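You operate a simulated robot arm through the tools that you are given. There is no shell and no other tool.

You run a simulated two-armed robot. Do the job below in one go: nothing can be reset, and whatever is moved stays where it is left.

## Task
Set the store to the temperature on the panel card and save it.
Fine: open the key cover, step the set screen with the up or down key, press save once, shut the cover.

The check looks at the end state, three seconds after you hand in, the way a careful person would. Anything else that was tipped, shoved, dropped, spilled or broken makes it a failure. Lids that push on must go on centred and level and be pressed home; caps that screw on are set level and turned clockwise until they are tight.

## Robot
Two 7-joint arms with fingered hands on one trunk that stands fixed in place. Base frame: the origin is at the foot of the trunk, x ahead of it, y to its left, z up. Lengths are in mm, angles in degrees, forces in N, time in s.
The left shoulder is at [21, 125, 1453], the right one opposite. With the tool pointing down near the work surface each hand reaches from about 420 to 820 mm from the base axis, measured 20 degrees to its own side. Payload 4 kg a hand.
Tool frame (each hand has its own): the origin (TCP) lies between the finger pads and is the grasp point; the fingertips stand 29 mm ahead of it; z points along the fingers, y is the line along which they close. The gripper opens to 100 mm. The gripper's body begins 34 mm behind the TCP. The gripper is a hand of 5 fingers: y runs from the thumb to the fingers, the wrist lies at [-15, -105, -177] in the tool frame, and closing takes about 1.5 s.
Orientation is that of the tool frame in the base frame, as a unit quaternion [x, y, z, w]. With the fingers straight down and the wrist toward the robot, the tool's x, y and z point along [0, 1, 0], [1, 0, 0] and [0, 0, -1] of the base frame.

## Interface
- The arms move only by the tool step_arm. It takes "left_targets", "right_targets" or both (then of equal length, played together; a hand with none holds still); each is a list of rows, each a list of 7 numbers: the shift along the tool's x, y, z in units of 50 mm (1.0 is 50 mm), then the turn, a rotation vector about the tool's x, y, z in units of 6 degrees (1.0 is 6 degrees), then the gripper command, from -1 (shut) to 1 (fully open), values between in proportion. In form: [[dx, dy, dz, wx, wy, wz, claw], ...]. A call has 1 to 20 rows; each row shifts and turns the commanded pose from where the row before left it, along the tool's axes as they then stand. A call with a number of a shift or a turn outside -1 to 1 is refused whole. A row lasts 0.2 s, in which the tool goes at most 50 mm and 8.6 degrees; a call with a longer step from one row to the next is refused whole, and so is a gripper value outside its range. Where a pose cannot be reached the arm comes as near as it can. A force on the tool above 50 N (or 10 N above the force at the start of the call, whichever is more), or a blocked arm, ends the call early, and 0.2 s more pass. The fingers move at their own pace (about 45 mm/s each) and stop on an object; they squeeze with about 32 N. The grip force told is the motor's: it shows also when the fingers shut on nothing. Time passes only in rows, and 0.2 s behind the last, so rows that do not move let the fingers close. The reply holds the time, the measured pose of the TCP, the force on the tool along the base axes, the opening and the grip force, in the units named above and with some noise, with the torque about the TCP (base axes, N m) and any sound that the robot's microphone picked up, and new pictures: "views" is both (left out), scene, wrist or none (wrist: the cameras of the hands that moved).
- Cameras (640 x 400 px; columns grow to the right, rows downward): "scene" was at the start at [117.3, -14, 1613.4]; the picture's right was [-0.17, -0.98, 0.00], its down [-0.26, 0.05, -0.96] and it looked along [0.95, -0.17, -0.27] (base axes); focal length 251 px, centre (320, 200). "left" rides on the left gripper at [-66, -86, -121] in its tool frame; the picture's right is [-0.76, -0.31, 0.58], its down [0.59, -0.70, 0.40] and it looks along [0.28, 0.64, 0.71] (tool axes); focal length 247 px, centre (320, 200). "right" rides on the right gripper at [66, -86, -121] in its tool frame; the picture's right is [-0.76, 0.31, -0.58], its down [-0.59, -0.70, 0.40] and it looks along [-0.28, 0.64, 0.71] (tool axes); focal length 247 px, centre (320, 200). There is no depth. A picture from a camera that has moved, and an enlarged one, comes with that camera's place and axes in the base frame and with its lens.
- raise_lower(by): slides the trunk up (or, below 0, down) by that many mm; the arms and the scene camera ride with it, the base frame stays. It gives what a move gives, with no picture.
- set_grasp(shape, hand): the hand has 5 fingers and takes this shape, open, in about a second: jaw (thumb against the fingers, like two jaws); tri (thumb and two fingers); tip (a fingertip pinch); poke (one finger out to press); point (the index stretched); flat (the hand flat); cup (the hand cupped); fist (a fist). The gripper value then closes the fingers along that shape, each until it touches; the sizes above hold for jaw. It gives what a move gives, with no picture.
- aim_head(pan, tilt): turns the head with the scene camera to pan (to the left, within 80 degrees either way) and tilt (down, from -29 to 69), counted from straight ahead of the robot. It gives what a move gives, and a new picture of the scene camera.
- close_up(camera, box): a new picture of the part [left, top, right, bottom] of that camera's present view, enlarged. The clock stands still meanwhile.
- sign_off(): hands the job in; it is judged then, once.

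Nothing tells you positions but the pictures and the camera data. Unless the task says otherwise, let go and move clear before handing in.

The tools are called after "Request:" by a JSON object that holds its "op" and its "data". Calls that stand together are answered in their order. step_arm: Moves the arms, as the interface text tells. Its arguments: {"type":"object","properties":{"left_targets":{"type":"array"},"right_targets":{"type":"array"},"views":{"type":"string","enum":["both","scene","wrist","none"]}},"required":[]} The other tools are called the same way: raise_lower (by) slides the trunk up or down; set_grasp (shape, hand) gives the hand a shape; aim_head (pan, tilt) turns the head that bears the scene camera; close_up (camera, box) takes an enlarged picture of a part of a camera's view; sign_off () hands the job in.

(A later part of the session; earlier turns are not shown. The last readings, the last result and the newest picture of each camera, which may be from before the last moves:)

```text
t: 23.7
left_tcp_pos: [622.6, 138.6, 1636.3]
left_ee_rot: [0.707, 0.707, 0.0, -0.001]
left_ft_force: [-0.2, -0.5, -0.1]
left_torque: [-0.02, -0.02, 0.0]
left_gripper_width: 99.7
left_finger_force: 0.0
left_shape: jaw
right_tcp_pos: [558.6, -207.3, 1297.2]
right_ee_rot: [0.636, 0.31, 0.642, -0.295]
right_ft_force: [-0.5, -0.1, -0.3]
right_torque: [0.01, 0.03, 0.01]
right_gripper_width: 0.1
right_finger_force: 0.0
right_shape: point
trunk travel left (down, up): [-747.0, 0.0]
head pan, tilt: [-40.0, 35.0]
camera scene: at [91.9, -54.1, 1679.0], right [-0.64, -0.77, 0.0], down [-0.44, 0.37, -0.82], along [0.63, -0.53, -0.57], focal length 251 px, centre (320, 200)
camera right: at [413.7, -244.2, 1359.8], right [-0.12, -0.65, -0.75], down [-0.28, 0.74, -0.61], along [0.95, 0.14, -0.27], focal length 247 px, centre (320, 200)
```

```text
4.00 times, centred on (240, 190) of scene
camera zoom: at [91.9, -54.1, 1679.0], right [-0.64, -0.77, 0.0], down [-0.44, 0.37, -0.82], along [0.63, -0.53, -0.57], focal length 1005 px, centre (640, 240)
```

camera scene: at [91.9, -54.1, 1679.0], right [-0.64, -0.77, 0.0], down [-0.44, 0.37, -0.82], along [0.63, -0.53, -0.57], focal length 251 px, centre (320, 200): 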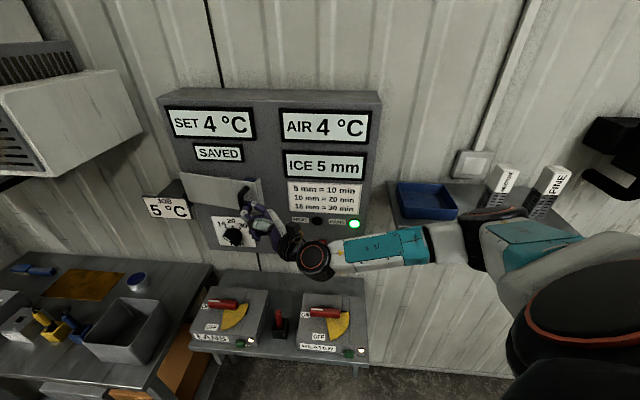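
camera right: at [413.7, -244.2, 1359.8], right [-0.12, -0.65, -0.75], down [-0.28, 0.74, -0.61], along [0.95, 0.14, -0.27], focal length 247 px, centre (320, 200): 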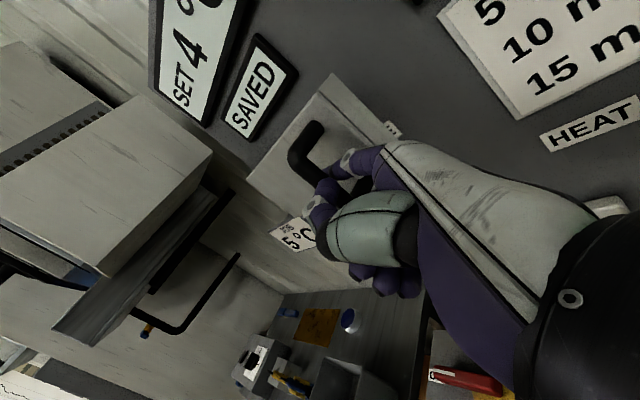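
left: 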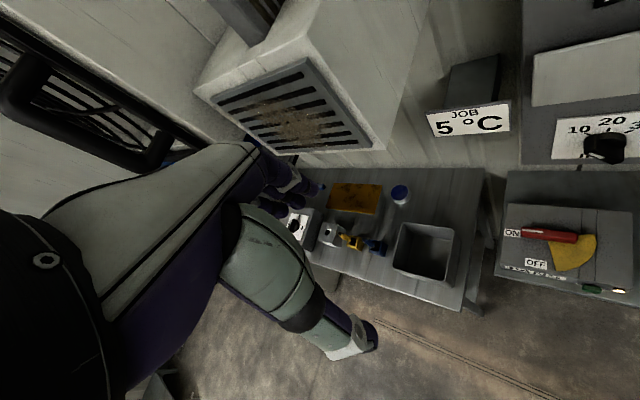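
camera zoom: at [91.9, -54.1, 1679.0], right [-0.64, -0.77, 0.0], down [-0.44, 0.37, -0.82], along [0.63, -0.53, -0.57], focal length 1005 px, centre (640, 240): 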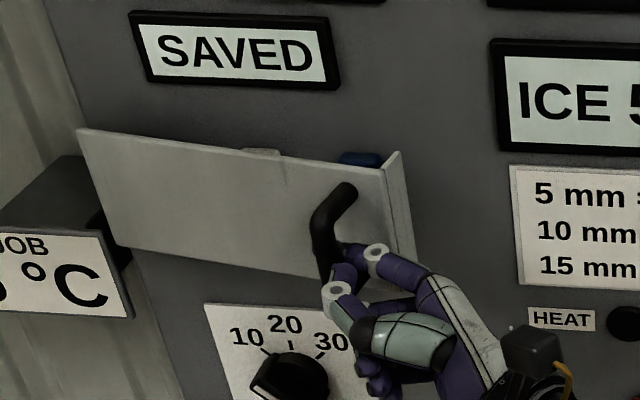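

The cover is swinging open on its left hinge with almost no force, and keys are showing behind it. I'll continue the arc.

Request:
{"op": "step_arm", "data": {"right_targets": [[0, -0.323, 0.257, -0.833, 0, 0, 1], [0, -0.323, 0.257, -0.833, 0, 0, 1], [0, -0.323, 0.257, -0.833, 0, 0, 1], [0, -0.323, 0.257, -0.833, 0, 0, 1], [0, -0.323, 0.257, -0.833, 0, 0, 1]], "views": "both"}}

Request:
{"op": "close_up", "data": {"camera": "scene", "box": [160, 140, 320, 240]}}

```text
t: 24.9
left_tcp_pos: [623.0, 138.1, 1636.0]
left_ee_rot: [0.706, 0.708, -0.001, 0.0]
left_ft_force: [0.1, 0.3, -0.4]
left_torque: [-0.01, -0.02, 0.0]
left_gripper_width: 99.9
left_finger_force: 0.0
left_shape: jaw
right_tcp_pos: [554.1, -102.4, 1295.3]
right_ee_rot: [0.686, 0.165, 0.693, -0.15]
right_ft_force: [0.5, 0.3, 0.4]
right_torque: [0.02, 0.0, 0.0]
right_gripper_width: 0.0
right_finger_force: 0.0
right_shape: point
trunk travel left (down, up): [-747.0, 0.0]
head pan, tilt: [-40.0, 35.0]
camera scene: at [92.4, -52.9, 1679.0], right [-0.64, -0.77, 0.0], down [-0.44, 0.37, -0.82], along [0.63, -0.53, -0.57], focal length 251 px, centre (320, 200)
camera right: at [405.9, -76.4, 1356.9], right [-0.38, -0.54, -0.75], down [0.06, 0.8, -0.6], along [0.92, -0.27, -0.26], focal length 247 px, centre (320, 200)
```

scene: 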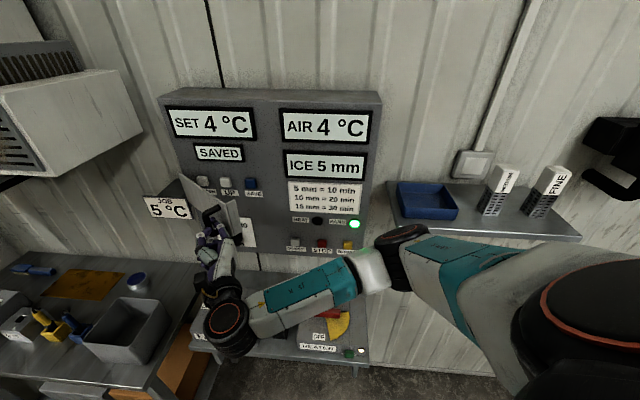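
right: 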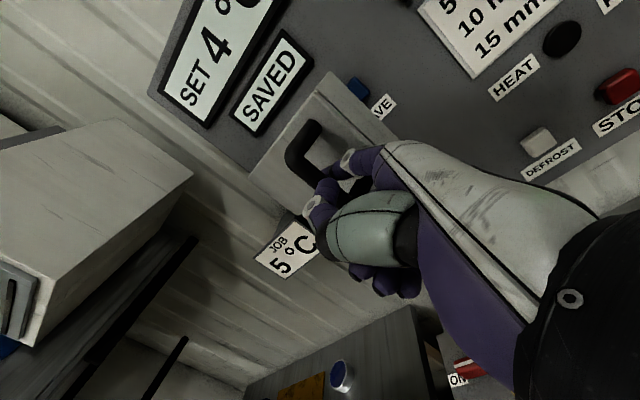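

```text
4.00 times, centred on (240, 190) of scene
camera zoom: at [92.4, -52.9, 1679.0], right [-0.64, -0.77, 0.0], down [-0.44, 0.37, -0.82], along [0.63, -0.53, -0.57], focal length 1005 px, centre (640, 240)
```

zoom: 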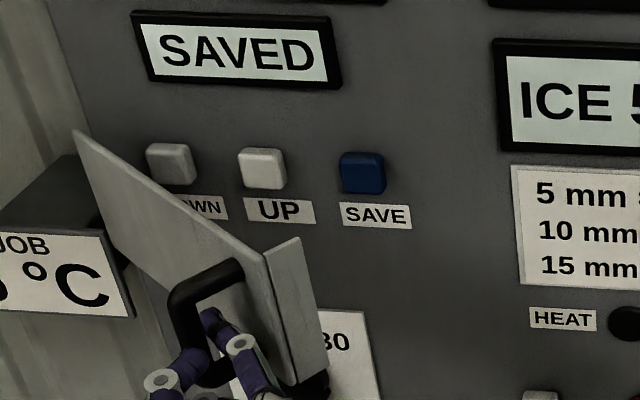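

DOWN, UP and SAVE keys are visible. I'll continue opening the cover for more room.

Request:
{"op": "step_arm", "data": {"right_targets": [[0, -0.323, 0.257, -0.833, 0, 0, 1], [0, -0.323, 0.257, -0.833, 0, 0, 1], [0, -0.323, 0.257, -0.833, 0, 0, 1], [0, -0.323, 0.257, -0.833, 0, 0, 1], [0, -0.323, 0.257, -0.833, 0, 0, 1], [0, -0.323, 0.257, -0.833, 0, 0, 1]], "views": "both"}}

Request:
{"op": "close_up", "data": {"camera": "scene", "box": [130, 140, 290, 240]}}

```text
t: 26.3
left_tcp_pos: [622.3, 139.5, 1636.2]
left_ee_rot: [0.707, 0.707, -0.001, 0.0]
left_ft_force: [-0.3, 0.0, 0.0]
left_torque: [-0.02, 0.02, -0.03]
left_gripper_width: 99.5
left_finger_force: 0.0
left_shape: jaw
right_tcp_pos: [606.5, 8.2, 1295.0]
right_ee_rot: [0.701, -0.021, 0.712, 0.034]
right_ft_force: [0.4, 0.1, -0.4]
right_torque: [-0.01, 0.01, -0.01]
right_gripper_width: 0.2
right_finger_force: 0.0
right_shape: point
trunk travel left (down, up): [-747.0, 0.0]
head pan, tilt: [-40.0, 35.0]
camera scene: at [92.3, -52.1, 1679.0], right [-0.64, -0.77, 0.0], down [-0.44, 0.37, -0.82], along [0.63, -0.53, -0.57], focal length 251 px, centre (320, 200)
camera right: at [490.9, 104.8, 1355.5], right [-0.59, -0.28, -0.76], down [0.46, 0.66, -0.59], along [0.67, -0.7, -0.26], focal length 247 px, centre (320, 200)
```

scene: 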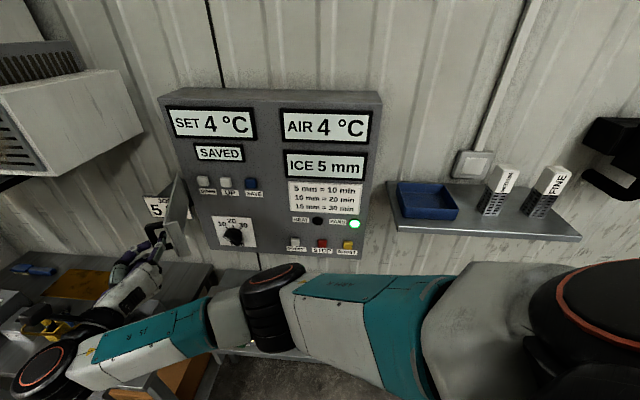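
right: 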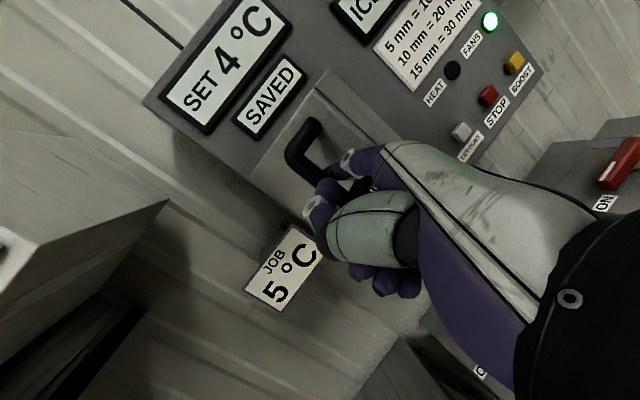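

```text
4.00 times, centred on (210, 190) of scene
camera zoom: at [92.3, -52.1, 1679.0], right [-0.64, -0.77, 0.0], down [-0.44, 0.37, -0.82], along [0.63, -0.53, -0.57], focal length 1005 px, centre (760, 240)
```

zoom: 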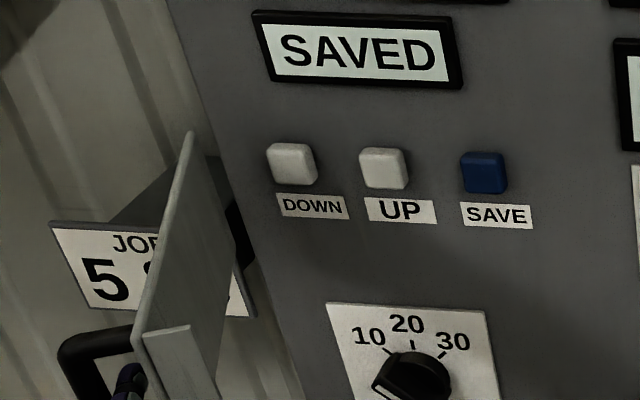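

The cover stands about 67° open with the keys clear; UP is near u=113 and SAVE near u=186, both around z 1325. I'll slip the finger out of the handle and back away, then check that the cover stays.

Request:
{"op": "step_arm", "data": {"right_targets": [[0, -0.092, -0.286, 0, 0, 0, 1], [0, -0.092, -0.286, 0, 0, 0, 1], [0, -0.092, -0.286, 0, 0, 0, 1], [0, -0.092, -0.286, 0, 0, 0, 1], [0, 0.055, -0.7, 0, 0, 0, 1], [0, 0.055, -0.7, 0, 0, 0, 1]], "views": "both"}}

```text
t: 27.7
left_tcp_pos: [620.8, 137.1, 1637.1]
left_ee_rot: [0.707, 0.707, 0.0, 0.001]
left_ft_force: [0.6, 0.3, -0.2]
left_torque: [-0.04, 0.01, 0.0]
left_gripper_width: 99.9
left_finger_force: 0.2
left_shape: jaw
right_tcp_pos: [517.2, 38.0, 1250.5]
right_ee_rot: [0.701, -0.021, 0.713, 0.031]
right_ft_force: [-0.6, -0.1, 0.7]
right_torque: [0.04, 0.02, 0.0]
right_gripper_width: 0.3
right_finger_force: 0.0
right_shape: point
right hand out of reach, approached as far as the arm can: row 4, 5, 6
trunk travel left (down, up): [-747.0, 0.0]
head pan, tilt: [-40.0, 35.0]
camera scene: at [91.0, -54.0, 1679.0], right [-0.64, -0.77, 0.0], down [-0.44, 0.37, -0.82], along [0.63, -0.53, -0.57], focal length 251 px, centre (320, 200)
camera right: at [401.3, 134.2, 1311.8], right [-0.58, -0.28, -0.76], down [0.46, 0.66, -0.59], along [0.67, -0.7, -0.26], focal length 247 px, centre (320, 200)
```

scene: 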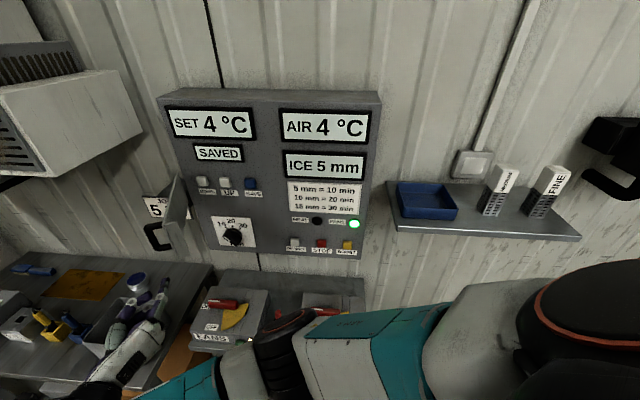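
right: 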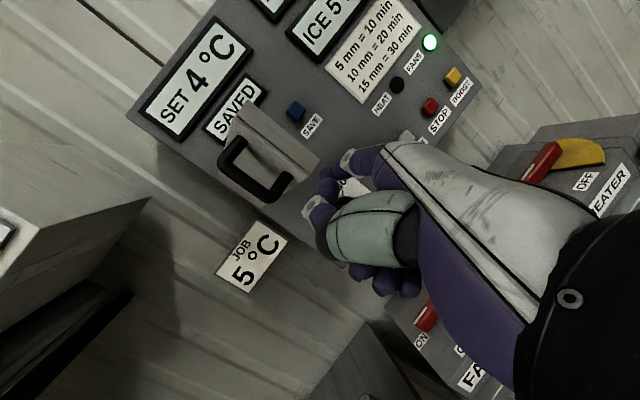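

The finger is free and the cover stays open. I'll move the hand right, clear of the cover.

Request:
{"op": "step_arm", "data": {"right_targets": [[0, 0.75, 0, 0, 0, 0, 1], [0, 0.75, 0, 0, 0, 0, 1], [0, 0.75, 0, 0, 0, 0, 1], [0, 0.75, 0, 0, 0, 0, 1]], "views": "none"}}

Request:
{"op": "step_arm", "data": {"right_targets": [[0, 0, 0, 0.01, -0.31, -0.942, 1], [0, 0, 0, 0.01, -0.31, -0.942, 1], [0, 0, 0, 0.01, -0.31, -0.942, 1], [0, 0, 0, 0.01, -0.31, -0.942, 1], [0, 0, 0, 0.01, -0.31, -0.942, 1]], "views": "scene"}}

```text
t: 28.7
left_tcp_pos: [621.8, 136.1, 1637.1]
left_ee_rot: [0.708, 0.707, 0.001, -0.001]
left_ft_force: [0.5, 0.0, 0.7]
left_torque: [0.01, 0.02, -0.04]
left_gripper_width: 99.6
left_finger_force: 0.1
left_shape: jaw
right_tcp_pos: [510.9, -113.7, 1248.0]
right_ee_rot: [0.701, -0.022, 0.712, 0.031]
right_ft_force: [-0.5, 0.7, -0.6]
right_torque: [0.0, -0.01, 0.01]
right_gripper_width: 0.1
right_finger_force: 0.0
right_shape: point
right hand out of reach, approached as far as the arm can: row 1
trunk travel left (down, up): [-747.0, 0.0]
head pan, tilt: [-40.0, 35.0]
```

```text
t: 29.9
left_tcp_pos: [621.8, 137.5, 1636.8]
left_ee_rot: [0.707, 0.707, 0.0, 0.0]
left_ft_force: [-0.1, 0.0, 0.3]
left_torque: [-0.01, -0.01, -0.01]
left_gripper_width: 99.5
left_finger_force: 0.1
left_shape: jaw
right_tcp_pos: [567.0, -128.9, 1201.9]
right_ee_rot: [0.739, 0.151, 0.625, 0.201]
right_ft_force: [-0.9, -0.1, -0.3]
right_torque: [0.05, 0.01, 0.02]
right_gripper_width: 0.0
right_finger_force: 0.1
right_shape: point
right hand out of reach, approached as far as the arm can: row 1, 2, 3, 4, 5
trunk travel left (down, up): [-747.0, 0.0]
head pan, tilt: [-40.0, 35.0]
camera scene: at [92.2, -53.6, 1679.0], right [-0.64, -0.77, 0.0], down [-0.44, 0.37, -0.82], along [0.63, -0.53, -0.57], focal length 251 px, centre (320, 200)
```

scene: 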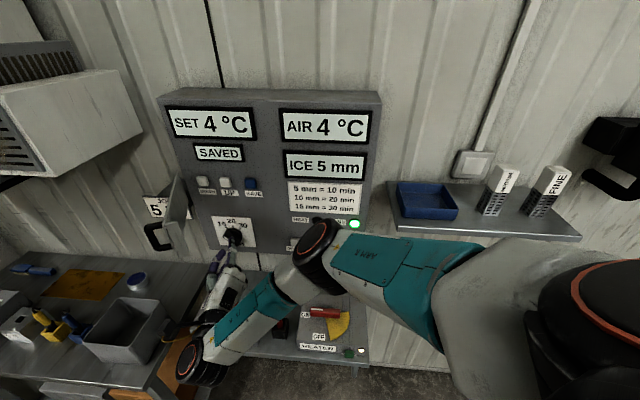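

Turning palm-down fights the arm's limits, so I'll go back to the thumb-up orientation that worked and press obliquely with the fingertip. First I'll shift right and turn back.

Request:
{"op": "step_arm", "data": {"right_targets": [[0.017, 0.483, -0.123, 0, 0, 0, 1], [0.017, 0.483, -0.123, 0, 0, 0, 1], [0.017, 0.483, -0.123, 0, 0, 0, 1], [0, 0, 0, 0.439, 0.343, 0.773, 1], [0, 0, 0, 0.439, 0.343, 0.773, 1], [0, 0, 0, 0.439, 0.343, 0.773, 1], [0, 0, 0, 0.439, 0.343, 0.773, 1], [0, 0, 0, 0.439, 0.343, 0.773, 1], [0, 0, 0, 0.439, 0.343, 0.773, 1]], "views": "both"}}

```text
t: 31.9
left_tcp_pos: [622.8, 137.9, 1637.9]
left_ee_rot: [0.707, 0.707, 0.0, 0.0]
left_ft_force: [-0.7, -0.2, -0.4]
left_torque: [-0.03, -0.02, 0.03]
left_gripper_width: 100.0
left_finger_force: 0.1
left_shape: jaw
right_tcp_pos: [563.4, -195.3, 1232.7]
right_ee_rot: [0.703, 0.073, 0.703, -0.075]
right_ft_force: [-0.1, 0.2, -0.1]
right_torque: [-0.01, 0.01, -0.03]
right_gripper_width: 0.0
right_finger_force: 0.1
right_shape: point
right hand out of reach, approached as far as the arm can: row 1, 2, 3
trunk travel left (down, up): [-747.0, 0.0]
head pan, tilt: [-40.0, 35.0]
camera scene: at [91.5, -54.9, 1679.0], right [-0.64, -0.77, 0.0], down [-0.44, 0.37, -0.82], along [0.63, -0.53, -0.57], focal length 251 px, centre (320, 200)
camera right: at [426.2, -136.7, 1296.4], right [-0.5, -0.42, -0.76], down [0.24, 0.77, -0.59], along [0.83, -0.48, -0.29], focal length 247 px, centre (320, 200)
```

scene: 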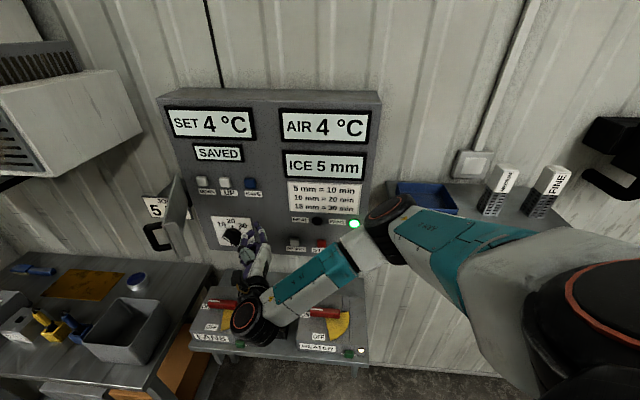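
right: 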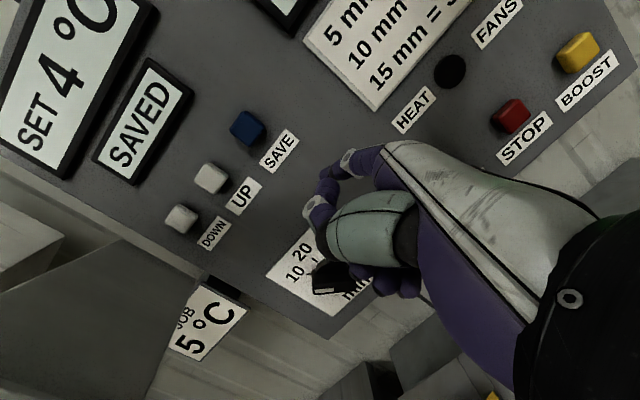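

Now I have a clean pose with keys visible to both cameras; UP is at about (713, -235, 1325). I'll raise the finger to key height and approach UP, stopping about 25 mm short.

Request:
{"op": "step_arm", "data": {"right_targets": [[0.493, 0, 0, 0, 0, 0, 1], [0.493, 0, 0, 0, 0, 0, 1], [0.493, 0, 0, 0, 0, 0, 1], [0, -0.038, 0.388, 0, 0, 0, 1], [0, -0.038, 0.388, 0, 0, 0, 1], [0, -0.038, 0.388, 0, 0, 0, 1], [0, -0.038, 0.388, 0, 0, 0, 1]], "views": "both"}}

Request:
{"op": "close_up", "data": {"camera": "scene", "box": [180, 150, 308, 230]}}

Request:
{"op": "close_up", "data": {"camera": "right", "box": [180, 90, 404, 230]}}

```text
t: 33.5
left_tcp_pos: [622.8, 138.0, 1635.7]
left_ee_rot: [0.707, 0.707, -0.001, -0.001]
left_ft_force: [-0.1, 0.4, -0.2]
left_torque: [-0.03, 0.01, -0.01]
left_gripper_width: 99.5
left_finger_force: 0.1
left_shape: jaw
right_tcp_pos: [638.7, -172.0, 1304.9]
right_ee_rot: [0.704, 0.073, 0.702, -0.074]
right_ft_force: [0.4, 0.1, -1.2]
right_torque: [0.0, -0.01, 0.0]
right_gripper_width: 0.0
right_finger_force: 0.1
right_shape: point
trunk travel left (down, up): [-747.0, 0.0]
head pan, tilt: [-40.0, 35.0]
camera scene: at [92.7, -53.8, 1678.9], right [-0.64, -0.77, 0.0], down [-0.44, 0.37, -0.82], along [0.63, -0.53, -0.57], focal length 251 px, centre (320, 200)
camera right: at [502.3, -112.9, 1370.0], right [-0.5, -0.42, -0.76], down [0.24, 0.77, -0.59], along [0.83, -0.48, -0.29], focal length 247 px, centre (320, 200)
```

scene: 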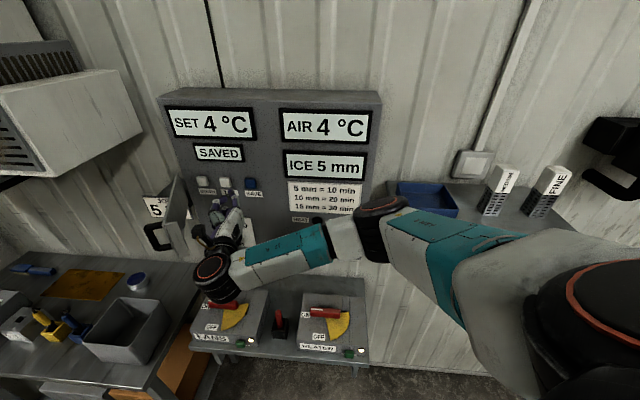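
right: 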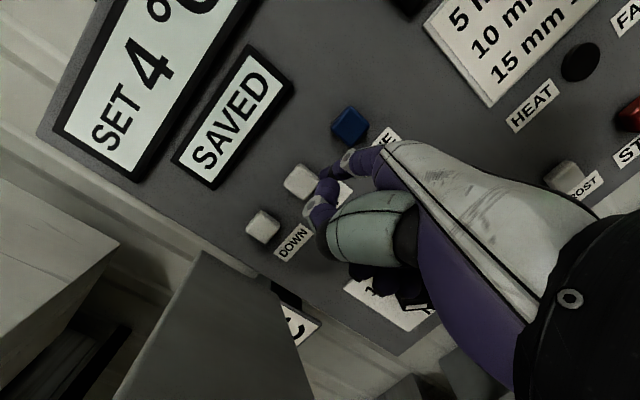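

```text
5.00 times, centred on (244, 190) of scene
camera zoom: at [92.7, -53.8, 1678.9], right [-0.64, -0.77, 0.0], down [-0.44, 0.37, -0.82], along [0.63, -0.53, -0.57], focal length 1256 px, centre (700, 250)
```

zoom: 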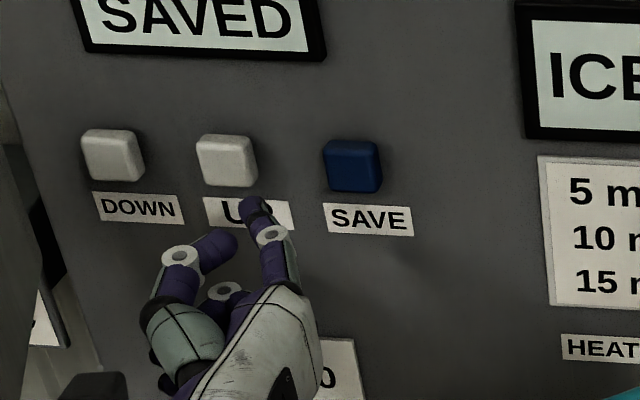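

```text
2.86 times, centred on (292, 160) of right
camera zoom: at [502.3, -112.9, 1370.0], right [-0.5, -0.42, -0.76], down [0.24, 0.77, -0.59], along [0.83, -0.48, -0.29], focal length 706 px, centre (400, 314)
```

zoom: 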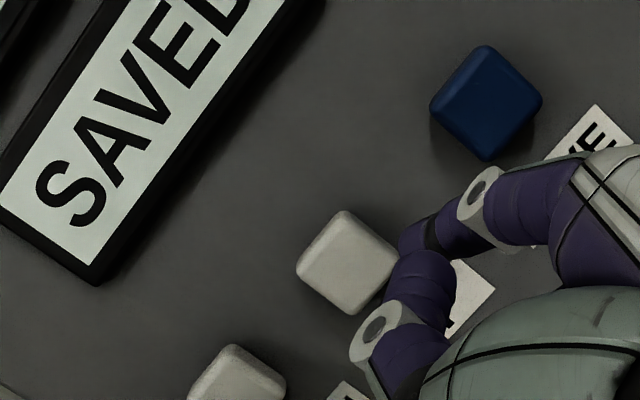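

The fingertip matches my prediction. I'll move it to just in front of the UP key.

Request:
{"op": "step_arm", "data": {"right_targets": [[0.02, 0.02, 0.18, 0, 0, 0, 1], [0.02, 0.02, 0.18, 0, 0, 0, 1], [0, 0.02, 0.18, 0, 0, 0, 1], [0, 0.02, 0.18, 0, 0, 0, 1]], "views": "none"}}

Request:
{"op": "close_up", "data": {"camera": "scene", "box": [180, 150, 308, 230]}}

Request:
{"op": "close_up", "data": {"camera": "right", "box": [180, 90, 404, 230]}}

```text
t: 34.5
left_tcp_pos: [621.3, 137.4, 1637.7]
left_ee_rot: [0.706, 0.708, 0.0, 0.0]
left_ft_force: [0.0, 0.7, 0.7]
left_torque: [-0.02, -0.02, -0.02]
left_gripper_width: 99.9
left_finger_force: 0.0
left_shape: jaw
right_tcp_pos: [673.5, -168.3, 1307.4]
right_ee_rot: [0.704, 0.073, 0.703, -0.074]
right_ft_force: [0.1, -1.0, 0.9]
right_torque: [-0.03, 0.01, 0.0]
right_gripper_width: 92.8
right_finger_force: 0.0
right_shape: point
trunk travel left (down, up): [-747.0, 0.0]
head pan, tilt: [-40.0, 35.0]
```

```text
5.00 times, centred on (244, 190) of scene
camera zoom: at [92.3, -54.0, 1678.9], right [-0.64, -0.77, 0.0], down [-0.44, 0.37, -0.82], along [0.63, -0.53, -0.57], focal length 1256 px, centre (700, 250)
```

zoom: 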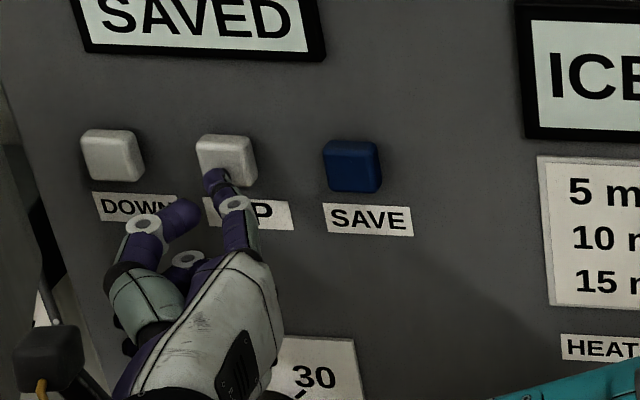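

```text
2.86 times, centred on (292, 160) of right
camera zoom: at [537.4, -109.0, 1372.0], right [-0.5, -0.42, -0.76], down [0.24, 0.77, -0.59], along [0.83, -0.48, -0.28], focal length 706 px, centre (400, 314)
```

zoom: 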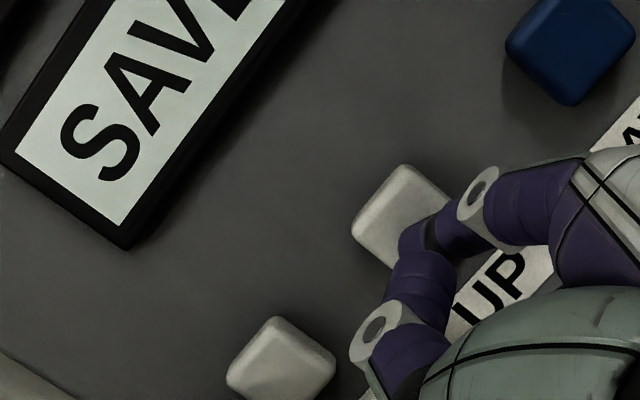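

The fingertip is right in front of UP. I'll press slowly straight into the panel.

Request:
{"op": "step_arm", "data": {"right_targets": [[0, 0.0514, 0.031, 0, 0, 0, 1], [0, 0.0514, 0.031, 0, 0, 0, 1], [0, 0.0514, 0.031, 0, 0, 0, 1]], "views": "none"}}

Request:
{"op": "close_up", "data": {"camera": "scene", "box": [160, 90, 320, 230]}}

```text
t: 35.3
left_tcp_pos: [621.1, 137.3, 1636.7]
left_ee_rot: [0.707, 0.707, 0.0, 0.0]
left_ft_force: [-0.3, 0.3, -0.2]
left_torque: [0.05, 0.0, 0.01]
left_gripper_width: 99.9
left_finger_force: 0.1
left_shape: jaw
right_tcp_pos: [677.8, -174.3, 1307.4]
right_ee_rot: [0.704, 0.072, 0.703, -0.074]
right_ft_force: [-4.2, 1.8, 0.3]
right_torque: [-0.03, 0.01, -0.14]
right_gripper_width: 93.1
right_finger_force: 0.1
right_shape: point
trunk travel left (down, up): [-747.0, 0.0]
head pan, tilt: [-40.0, 35.0]
heard: click
```

```text
2.86 times, centred on (240, 160) of scene
camera zoom: at [91.1, -54.1, 1679.0], right [-0.64, -0.77, 0.0], down [-0.44, 0.37, -0.82], along [0.63, -0.53, -0.57], focal length 718 px, centre (549, 314)
```

zoom: 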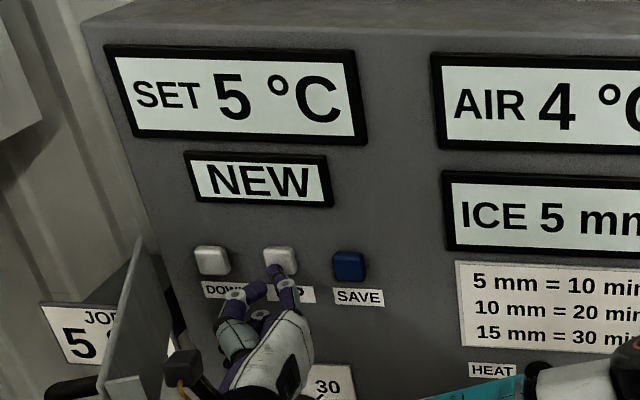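

A click, and the display shows SET 5 °C, NEW. I'll back off, move over to SAVE and check the alignment.

Request:
{"op": "step_arm", "data": {"right_targets": [[0, -0.154, -0.093, 0, 0, 0, 1], [0, -0.154, -0.093, 0, 0, 0, 1], [0, -0.154, -0.093, 0, 0, 0, 1], [0, 0.251, -0.417, 0, 0, 0, 1], [0, 0.251, -0.417, 0, 0, 0, 1], [0, 0.251, -0.417, 0, 0, 0, 1]], "views": "none"}}

Request:
{"op": "close_up", "data": {"camera": "scene", "box": [160, 90, 320, 230]}}

Request:
{"op": "close_up", "data": {"camera": "right", "box": [180, 90, 404, 230]}}

```text
t: 36.7
left_tcp_pos: [620.5, 135.0, 1637.9]
left_ee_rot: [0.707, 0.707, 0.0, 0.0]
left_ft_force: [0.1, -0.9, -0.5]
left_torque: [-0.01, 0.02, 0.01]
left_gripper_width: 99.8
left_finger_force: 0.1
left_shape: jaw
right_tcp_pos: [608.0, -206.1, 1305.8]
right_ee_rot: [0.704, 0.073, 0.703, -0.073]
right_ft_force: [0.4, -0.1, 0.4]
right_torque: [0.02, -0.02, 0.01]
right_gripper_width: 93.2
right_finger_force: 0.0
right_shape: point
trunk travel left (down, up): [-747.0, 0.0]
head pan, tilt: [-40.0, 35.0]
```

```text
2.86 times, centred on (240, 160) of scene
camera zoom: at [91.5, -55.6, 1679.0], right [-0.64, -0.77, 0.0], down [-0.44, 0.37, -0.82], along [0.63, -0.53, -0.57], focal length 718 px, centre (549, 314)
```

zoom: 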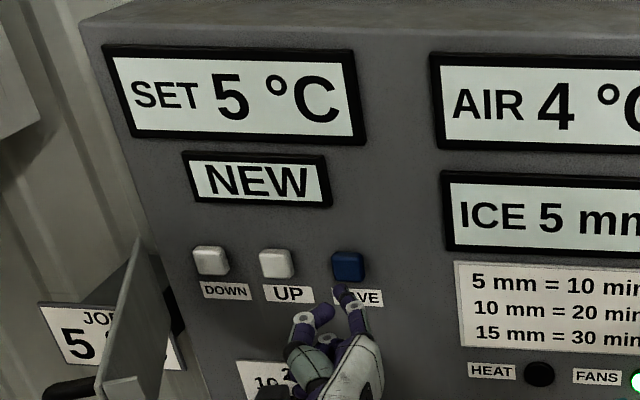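

```text
2.86 times, centred on (292, 160) of right
camera zoom: at [470.9, -147.4, 1371.4], right [-0.5, -0.42, -0.76], down [0.24, 0.77, -0.59], along [0.83, -0.48, -0.28], focal length 706 px, centre (400, 314)
```

zoom: 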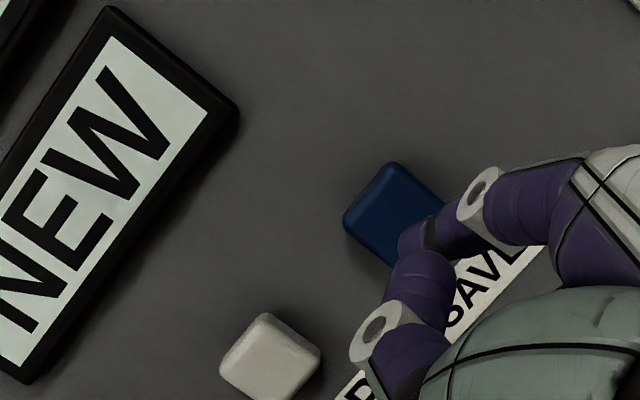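

Alignment with SAVE is good. I'll close the gap and press it once.

Request:
{"op": "step_arm", "data": {"right_targets": [[0, 0.146, 0.088, 0, 0, 0, 1], [0, 0.146, 0.088, 0, 0, 0, 1], [0, 0.0514, 0.031, 0, 0, 0, 1], [0, 0.0514, 0.031, 0, 0, 0, 1], [0, 0.0514, 0.031, 0, 0, 0, 1]], "views": "none"}}

Request:
{"op": "close_up", "data": {"camera": "scene", "box": [160, 90, 320, 230]}}

```text
t: 37.9
left_tcp_pos: [621.8, 136.7, 1635.9]
left_ee_rot: [0.707, 0.707, -0.001, 0.0]
left_ft_force: [0.1, -0.6, 0.2]
left_torque: [-0.03, 0.02, 0.0]
left_gripper_width: 99.7
left_finger_force: 0.1
left_shape: jaw
right_tcp_pos: [625.2, -224.5, 1306.6]
right_ee_rot: [0.704, 0.073, 0.703, -0.073]
right_ft_force: [-1.7, 0.1, -0.1]
right_torque: [0.02, -0.02, -0.09]
right_gripper_width: 93.2
right_finger_force: 0.1
right_shape: point
trunk travel left (down, up): [-747.0, 0.0]
head pan, tilt: [-40.0, 35.0]
heard: click
```

```text
2.86 times, centred on (240, 160) of scene
camera zoom: at [91.2, -54.2, 1679.0], right [-0.64, -0.77, 0.0], down [-0.44, 0.37, -0.82], along [0.63, -0.53, -0.57], focal length 718 px, centre (549, 314)
```

zoom: 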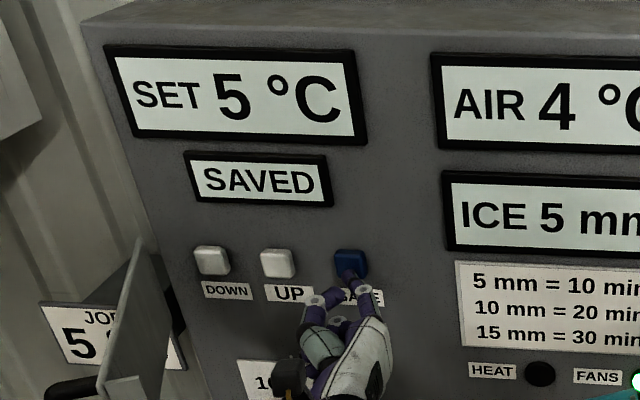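

SAVED at 5 °C. I'll retract the finger and back away from the panel, then look at the open cover.

Request:
{"op": "step_arm", "data": {"right_targets": [[0, -0.257, -0.155, 0, 0, 0, 1], [0, -0.257, -0.155, 0, 0, 0, 1], [0, -0.257, -0.155, 0, 0, 0, 1], [0, -0.257, -0.155, 0, 0, 0, 1], [0, -0.094, -0.44, 0, 0, 0, 1], [0, -0.094, -0.44, 0, 0, 0, 1], [0, -0.094, -0.44, 0, 0, 0, 1]], "views": "none"}}

Request:
{"op": "aim_head", "data": {"pan": -22, "tilt": 32}}

Request:
{"op": "close_up", "data": {"camera": "scene", "box": [220, 100, 412, 220]}}

```text
t: 39.5
left_tcp_pos: [620.8, 136.4, 1636.2]
left_ee_rot: [0.707, 0.707, -0.001, 0.0]
left_ft_force: [0.6, 0.1, 0.9]
left_torque: [0.0, -0.01, 0.03]
left_gripper_width: 99.8
left_finger_force: 0.1
left_shape: jaw
right_tcp_pos: [517.5, -181.7, 1305.6]
right_ee_rot: [0.703, 0.073, 0.703, -0.073]
right_ft_force: [0.0, 1.0, 0.3]
right_torque: [0.02, 0.02, -0.02]
right_gripper_width: 92.9
right_finger_force: 0.1
right_shape: point
trunk travel left (down, up): [-747.0, 0.0]
head pan, tilt: [-40.0, 35.0]
```

```text
t: 40.4
left_tcp_pos: [621.9, 136.8, 1636.5]
left_ee_rot: [0.707, 0.707, 0.001, 0.0]
left_ft_force: [0.3, -0.6, 0.3]
left_torque: [0.0, -0.02, 0.02]
left_gripper_width: 99.7
left_finger_force: 0.0
left_shape: jaw
right_tcp_pos: [518.7, -181.5, 1306.4]
right_ee_rot: [0.704, 0.072, 0.702, -0.073]
right_ft_force: [-0.6, -0.5, -0.3]
right_torque: [0.03, -0.01, -0.01]
right_gripper_width: 93.1
right_finger_force: 0.1
right_shape: point
trunk travel left (down, up): [-747.0, 0.0]
head pan, tilt: [-22.0, 32.0]
camera scene: at [107.5, -31.5, 1683.6], right [-0.38, -0.93, 0.0], down [-0.49, 0.2, -0.85], along [0.79, -0.32, -0.53], focal length 251 px, centre (320, 200)
```

scene: 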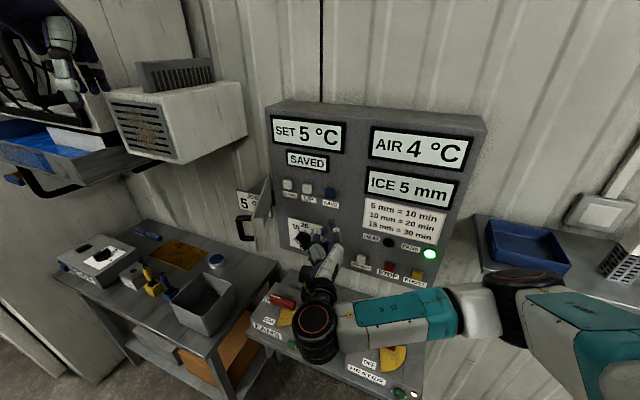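

```text
3.33 times, centred on (316, 160) of scene
camera zoom: at [107.5, -31.5, 1683.6], right [-0.38, -0.93, 0.0], down [-0.49, 0.2, -0.85], along [0.79, -0.32, -0.53], focal length 838 px, centre (333, 333)
```

zoom: 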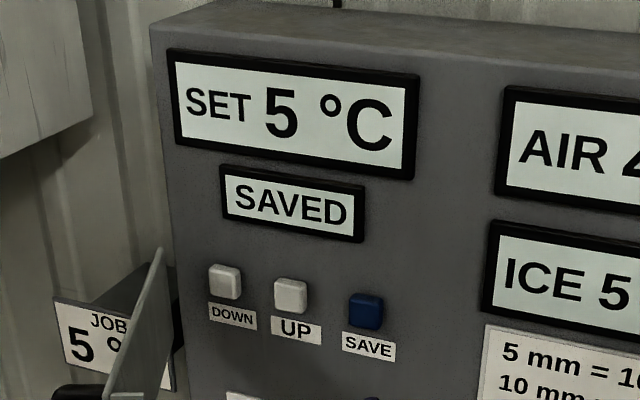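

Request:
{"op": "close_up", "data": {"camera": "scene", "box": [210, 170, 338, 250]}}

Request:
{"op": "close_up", "data": {"camera": "right", "box": [0, 0, 640, 400]}}

Request:
{"op": "close_up", "data": {"camera": "left", "box": [0, 0, 640, 400]}}

```text
5.00 times, centred on (274, 210) of scene
camera zoom: at [107.5, -31.5, 1683.6], right [-0.38, -0.93, 0.0], down [-0.49, 0.2, -0.85], along [0.79, -0.32, -0.53], focal length 1256 px, centre (550, 150)
```

zoom: 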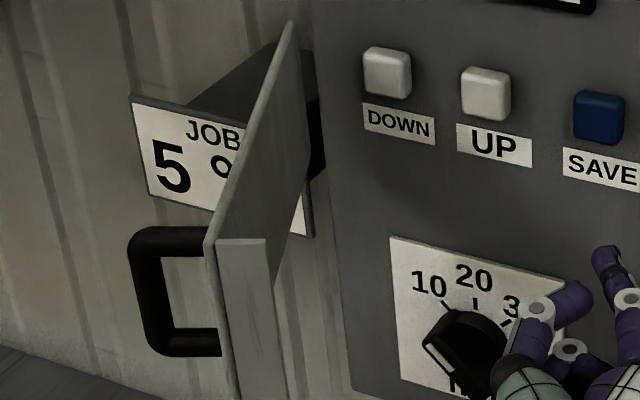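

```text
1.00 times, centred on (320, 200) of right (not enlarged: the box is as wide or as high as the picture)
camera zoom: at [381.6, -121.9, 1371.5], right [-0.5, -0.42, -0.76], down [0.24, 0.77, -0.59], along [0.83, -0.48, -0.28], focal length 247 px, centre (320, 200)
```

zoom: 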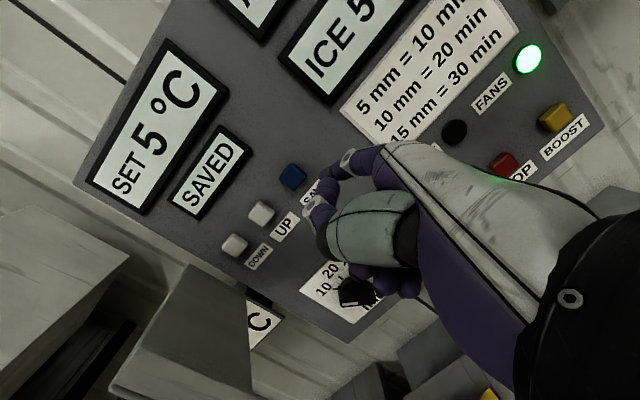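

```text
1.00 times, centred on (320, 200) of left (not enlarged: the box is as wide or as high as the picture)
camera zoom: at [536.7, 71.6, 1755.4], right [-0.31, -0.76, -0.58], down [-0.7, 0.59, -0.4], along [0.64, 0.28, -0.71], focal length 247 px, centre (320, 200)
```

zoom: 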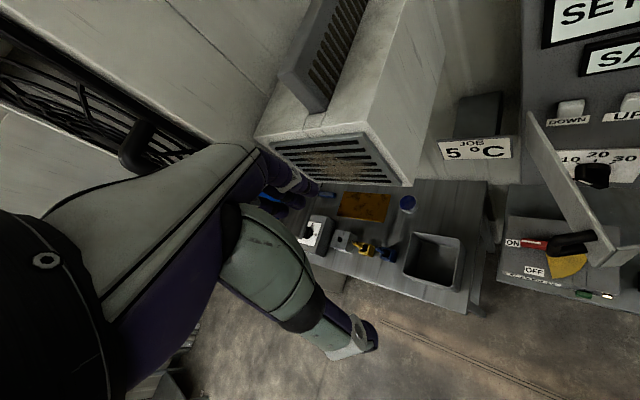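

The cover is still at about 67°, with the handle bar near (610, -33). I'll take the right hand around the cover's free end to its outer side, in stages.

Request:
{"op": "step_arm", "data": {"right_targets": [[0, -0.56, 0.06, 0, 0, 0, 1], [0, -0.56, 0.06, 0, 0, 0, 1], [0, -0.56, 0.086, 0, 0, 0, 1], [0, -0.56, 0.086, 0, 0, 0, 1]], "views": "scene"}}

```text
t: 41.4
left_tcp_pos: [623.0, 138.4, 1635.1]
left_ee_rot: [0.707, 0.707, -0.001, 0.001]
left_ft_force: [0.0, 0.4, 0.1]
left_torque: [-0.01, 0.03, 0.02]
left_gripper_width: 99.6
left_finger_force: 0.0
left_shape: jaw
right_tcp_pos: [508.9, -66.2, 1308.0]
right_ee_rot: [0.704, 0.073, 0.703, -0.074]
right_ft_force: [-0.3, 0.5, -0.3]
right_torque: [0.01, -0.01, -0.01]
right_gripper_width: 93.1
right_finger_force: 0.0
right_shape: point
trunk travel left (down, up): [-747.0, 0.0]
head pan, tilt: [-22.0, 32.0]
camera scene: at [107.9, -29.5, 1683.6], right [-0.37, -0.93, 0.0], down [-0.49, 0.2, -0.85], along [0.79, -0.32, -0.53], focal length 251 px, centre (320, 200)
```

scene: 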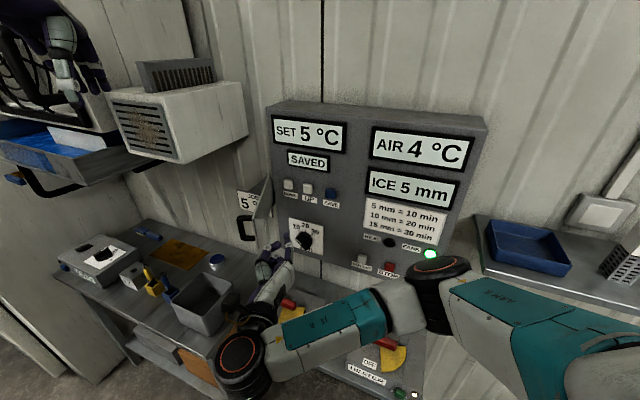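

No reach trouble so far; continuing left.

Request:
{"op": "step_arm", "data": {"right_targets": [[0, -0.56, 0.1, 0, 0, 0, 1], [0, -0.56, 0.1, 0, 0, 0, 1], [0, -0.56, 0.1, 0, 0, 0, 1], [0, -0.56, 0.1, 0, 0, 0, 1]], "views": "both"}}

Request:
{"op": "close_up", "data": {"camera": "scene", "box": [180, 170, 308, 250]}}

```text
t: 42.4
left_tcp_pos: [621.7, 138.9, 1635.8]
left_ee_rot: [0.707, 0.707, 0.0, 0.0]
left_ft_force: [0.4, 0.1, 0.3]
left_torque: [-0.03, 0.0, -0.03]
left_gripper_width: 100.0
left_finger_force: 0.1
left_shape: jaw
right_tcp_pos: [512.8, 46.0, 1300.9]
right_ee_rot: [0.703, 0.073, 0.703, -0.074]
right_ft_force: [0.4, 0.7, -0.2]
right_torque: [-0.01, -0.05, -0.01]
right_gripper_width: 93.2
right_finger_force: 0.1
right_shape: point
right hand out of reach, approached as far as the arm can: row 3
trunk travel left (down, up): [-747.0, 0.0]
head pan, tilt: [-22.0, 32.0]
camera scene: at [107.6, -28.9, 1683.6], right [-0.37, -0.93, 0.0], down [-0.49, 0.2, -0.85], along [0.79, -0.32, -0.53], focal length 251 px, centre (320, 200)
camera right: at [376.0, 106.3, 1365.9], right [-0.5, -0.42, -0.76], down [0.24, 0.77, -0.59], along [0.83, -0.48, -0.28], focal length 247 px, centre (320, 200)
```

scene: 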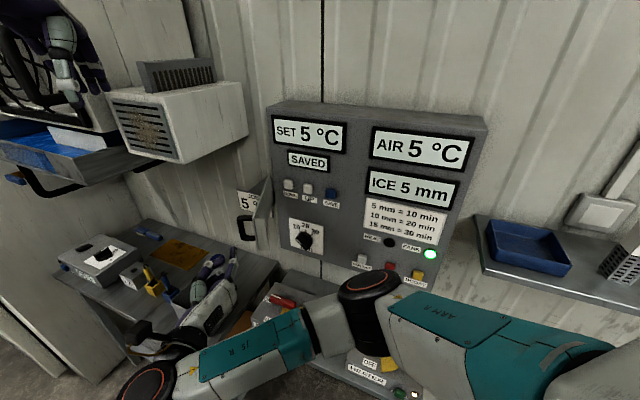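
right: 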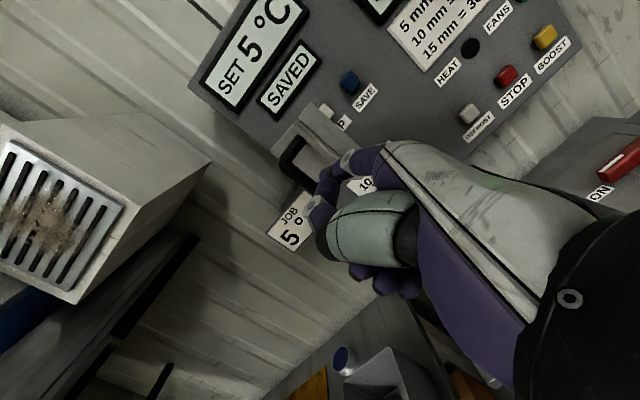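

```text
5.00 times, centred on (244, 210) of scene
camera zoom: at [107.6, -28.9, 1683.6], right [-0.37, -0.93, 0.0], down [-0.49, 0.2, -0.85], along [0.79, -0.32, -0.53], focal length 1256 px, centre (700, 150)
```

zoom: 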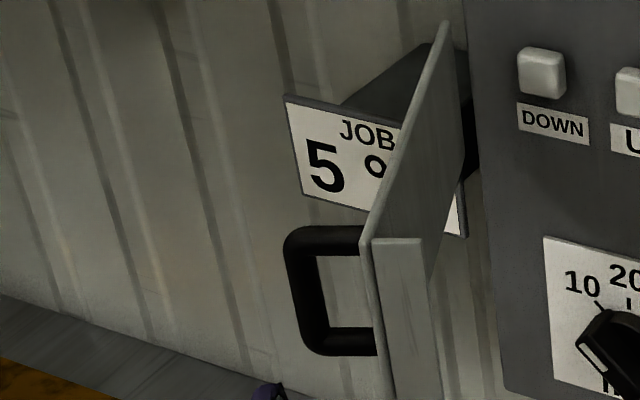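

The hand is on the outer side of the cover now. I'll advance so the finger lies alongside the outside of the handle bar.

Request:
{"op": "step_arm", "data": {"right_targets": [[-0.025, 0.0955, 0.4245, 0, 0, 0, 1], [-0.025, 0.0955, 0.4245, 0, 0, 0, 1], [-0.025, 0.0955, 0.4245, 0, 0, 0, 1], [-0.025, 0.0955, 0.4245, 0, 0, 0, 1]], "views": "none"}}

Request:
{"op": "close_up", "data": {"camera": "scene", "box": [180, 170, 308, 250]}}

Request:
{"op": "close_up", "data": {"camera": "right", "box": [180, 60, 404, 230]}}

```text
t: 43.4
left_tcp_pos: [622.9, 138.1, 1636.6]
left_ee_rot: [0.707, 0.707, -0.001, -0.001]
left_ft_force: [-0.1, -0.4, 0.6]
left_torque: [-0.02, 0.04, -0.02]
left_gripper_width: 99.7
left_finger_force: 0.0
left_shape: jaw
right_tcp_pos: [597.9, 44.3, 1298.2]
right_ee_rot: [0.704, 0.073, 0.703, -0.074]
right_ft_force: [0.5, 0.6, 0.3]
right_torque: [0.0, -0.01, -0.02]
right_gripper_width: 92.9
right_finger_force: 0.1
right_shape: point
trunk travel left (down, up): [-747.0, 0.0]
head pan, tilt: [-22.0, 32.0]
```

```text
5.00 times, centred on (244, 210) of scene
camera zoom: at [108.2, -30.6, 1683.6], right [-0.37, -0.93, 0.0], down [-0.49, 0.2, -0.85], along [0.79, -0.32, -0.53], focal length 1256 px, centre (700, 150)
```

zoom: 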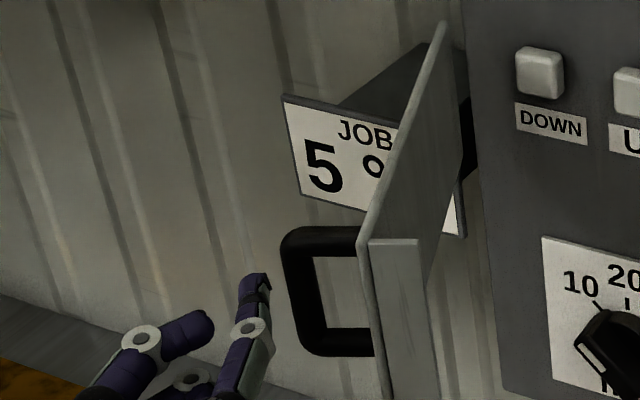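

```text
2.35 times, centred on (292, 145) of right
camera zoom: at [462.0, 103.7, 1362.5], right [-0.5, -0.42, -0.76], down [0.24, 0.77, -0.59], along [0.83, -0.48, -0.29], focal length 581 px, centre (386, 329)
```

zoom: 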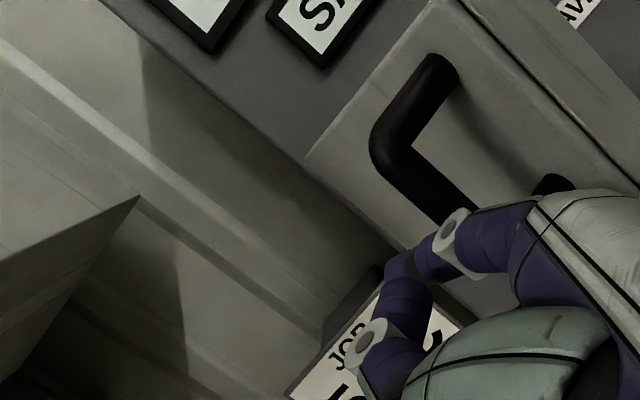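

The finger lies just outside the bar. I'll sweep along the closing arc and check that the cover follows.

Request:
{"op": "step_arm", "data": {"right_targets": [[0, 0.26, -0.006, 0, 0, 0, 1], [0, 0.264, -0.306, 0.45, 0, 0, 1], [0, 0.274, -0.296, 0.45, 0, 0, 1], [0, 0.28, -0.282, 0.45, 0, 0, 1], [0, 0.29, -0.274, 0.45, 0, 0, 1]], "views": "both"}}

Request:
{"op": "close_up", "data": {"camera": "scene", "box": [180, 160, 340, 260]}}

```text
t: 44.5
left_tcp_pos: [621.7, 134.0, 1635.8]
left_ee_rot: [0.707, 0.707, 0.001, -0.001]
left_ft_force: [0.0, -0.1, 0.8]
left_torque: [0.02, -0.02, -0.02]
left_gripper_width: 100.0
left_finger_force: 0.1
left_shape: jaw
right_tcp_pos: [560.4, -39.5, 1299.5]
right_ee_rot: [0.694, 0.138, 0.693, -0.14]
right_ft_force: [-0.1, -0.1, 0.2]
right_torque: [-0.01, -0.02, 0.01]
right_gripper_width: 93.1
right_finger_force: 0.0
right_shape: point
trunk travel left (down, up): [-747.0, 0.0]
head pan, tilt: [-22.0, 32.0]
camera scene: at [106.8, -32.9, 1683.6], right [-0.37, -0.93, 0.0], down [-0.49, 0.2, -0.85], along [0.79, -0.32, -0.53], focal length 251 px, centre (320, 200)
camera right: at [414.3, -6.7, 1363.6], right [-0.41, -0.5, -0.76], down [0.1, 0.8, -0.59], along [0.91, -0.32, -0.28], focal length 247 px, centre (320, 200)
```

scene: 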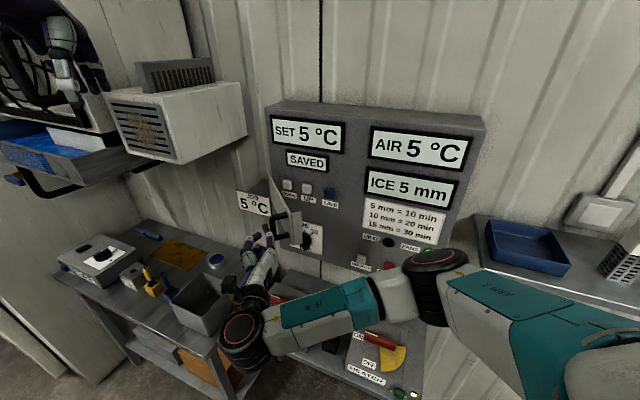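
right: 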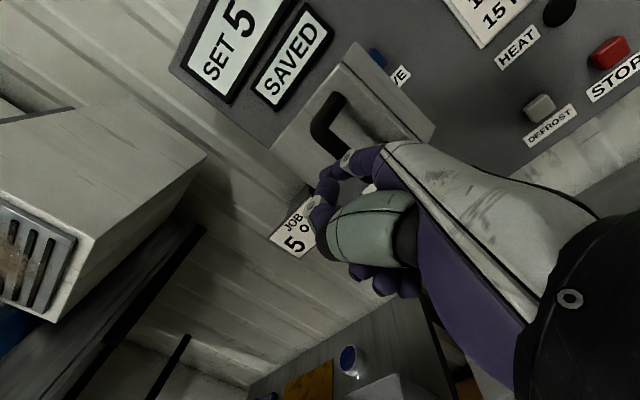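

```text
4.00 times, centred on (260, 210) of scene
camera zoom: at [106.8, -32.9, 1683.6], right [-0.37, -0.93, 0.0], down [-0.49, 0.2, -0.85], along [0.79, -0.32, -0.53], focal length 1005 px, centre (560, 160)
```

zoom: 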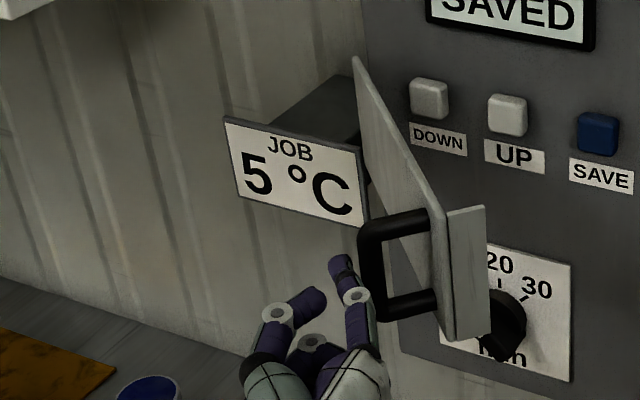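

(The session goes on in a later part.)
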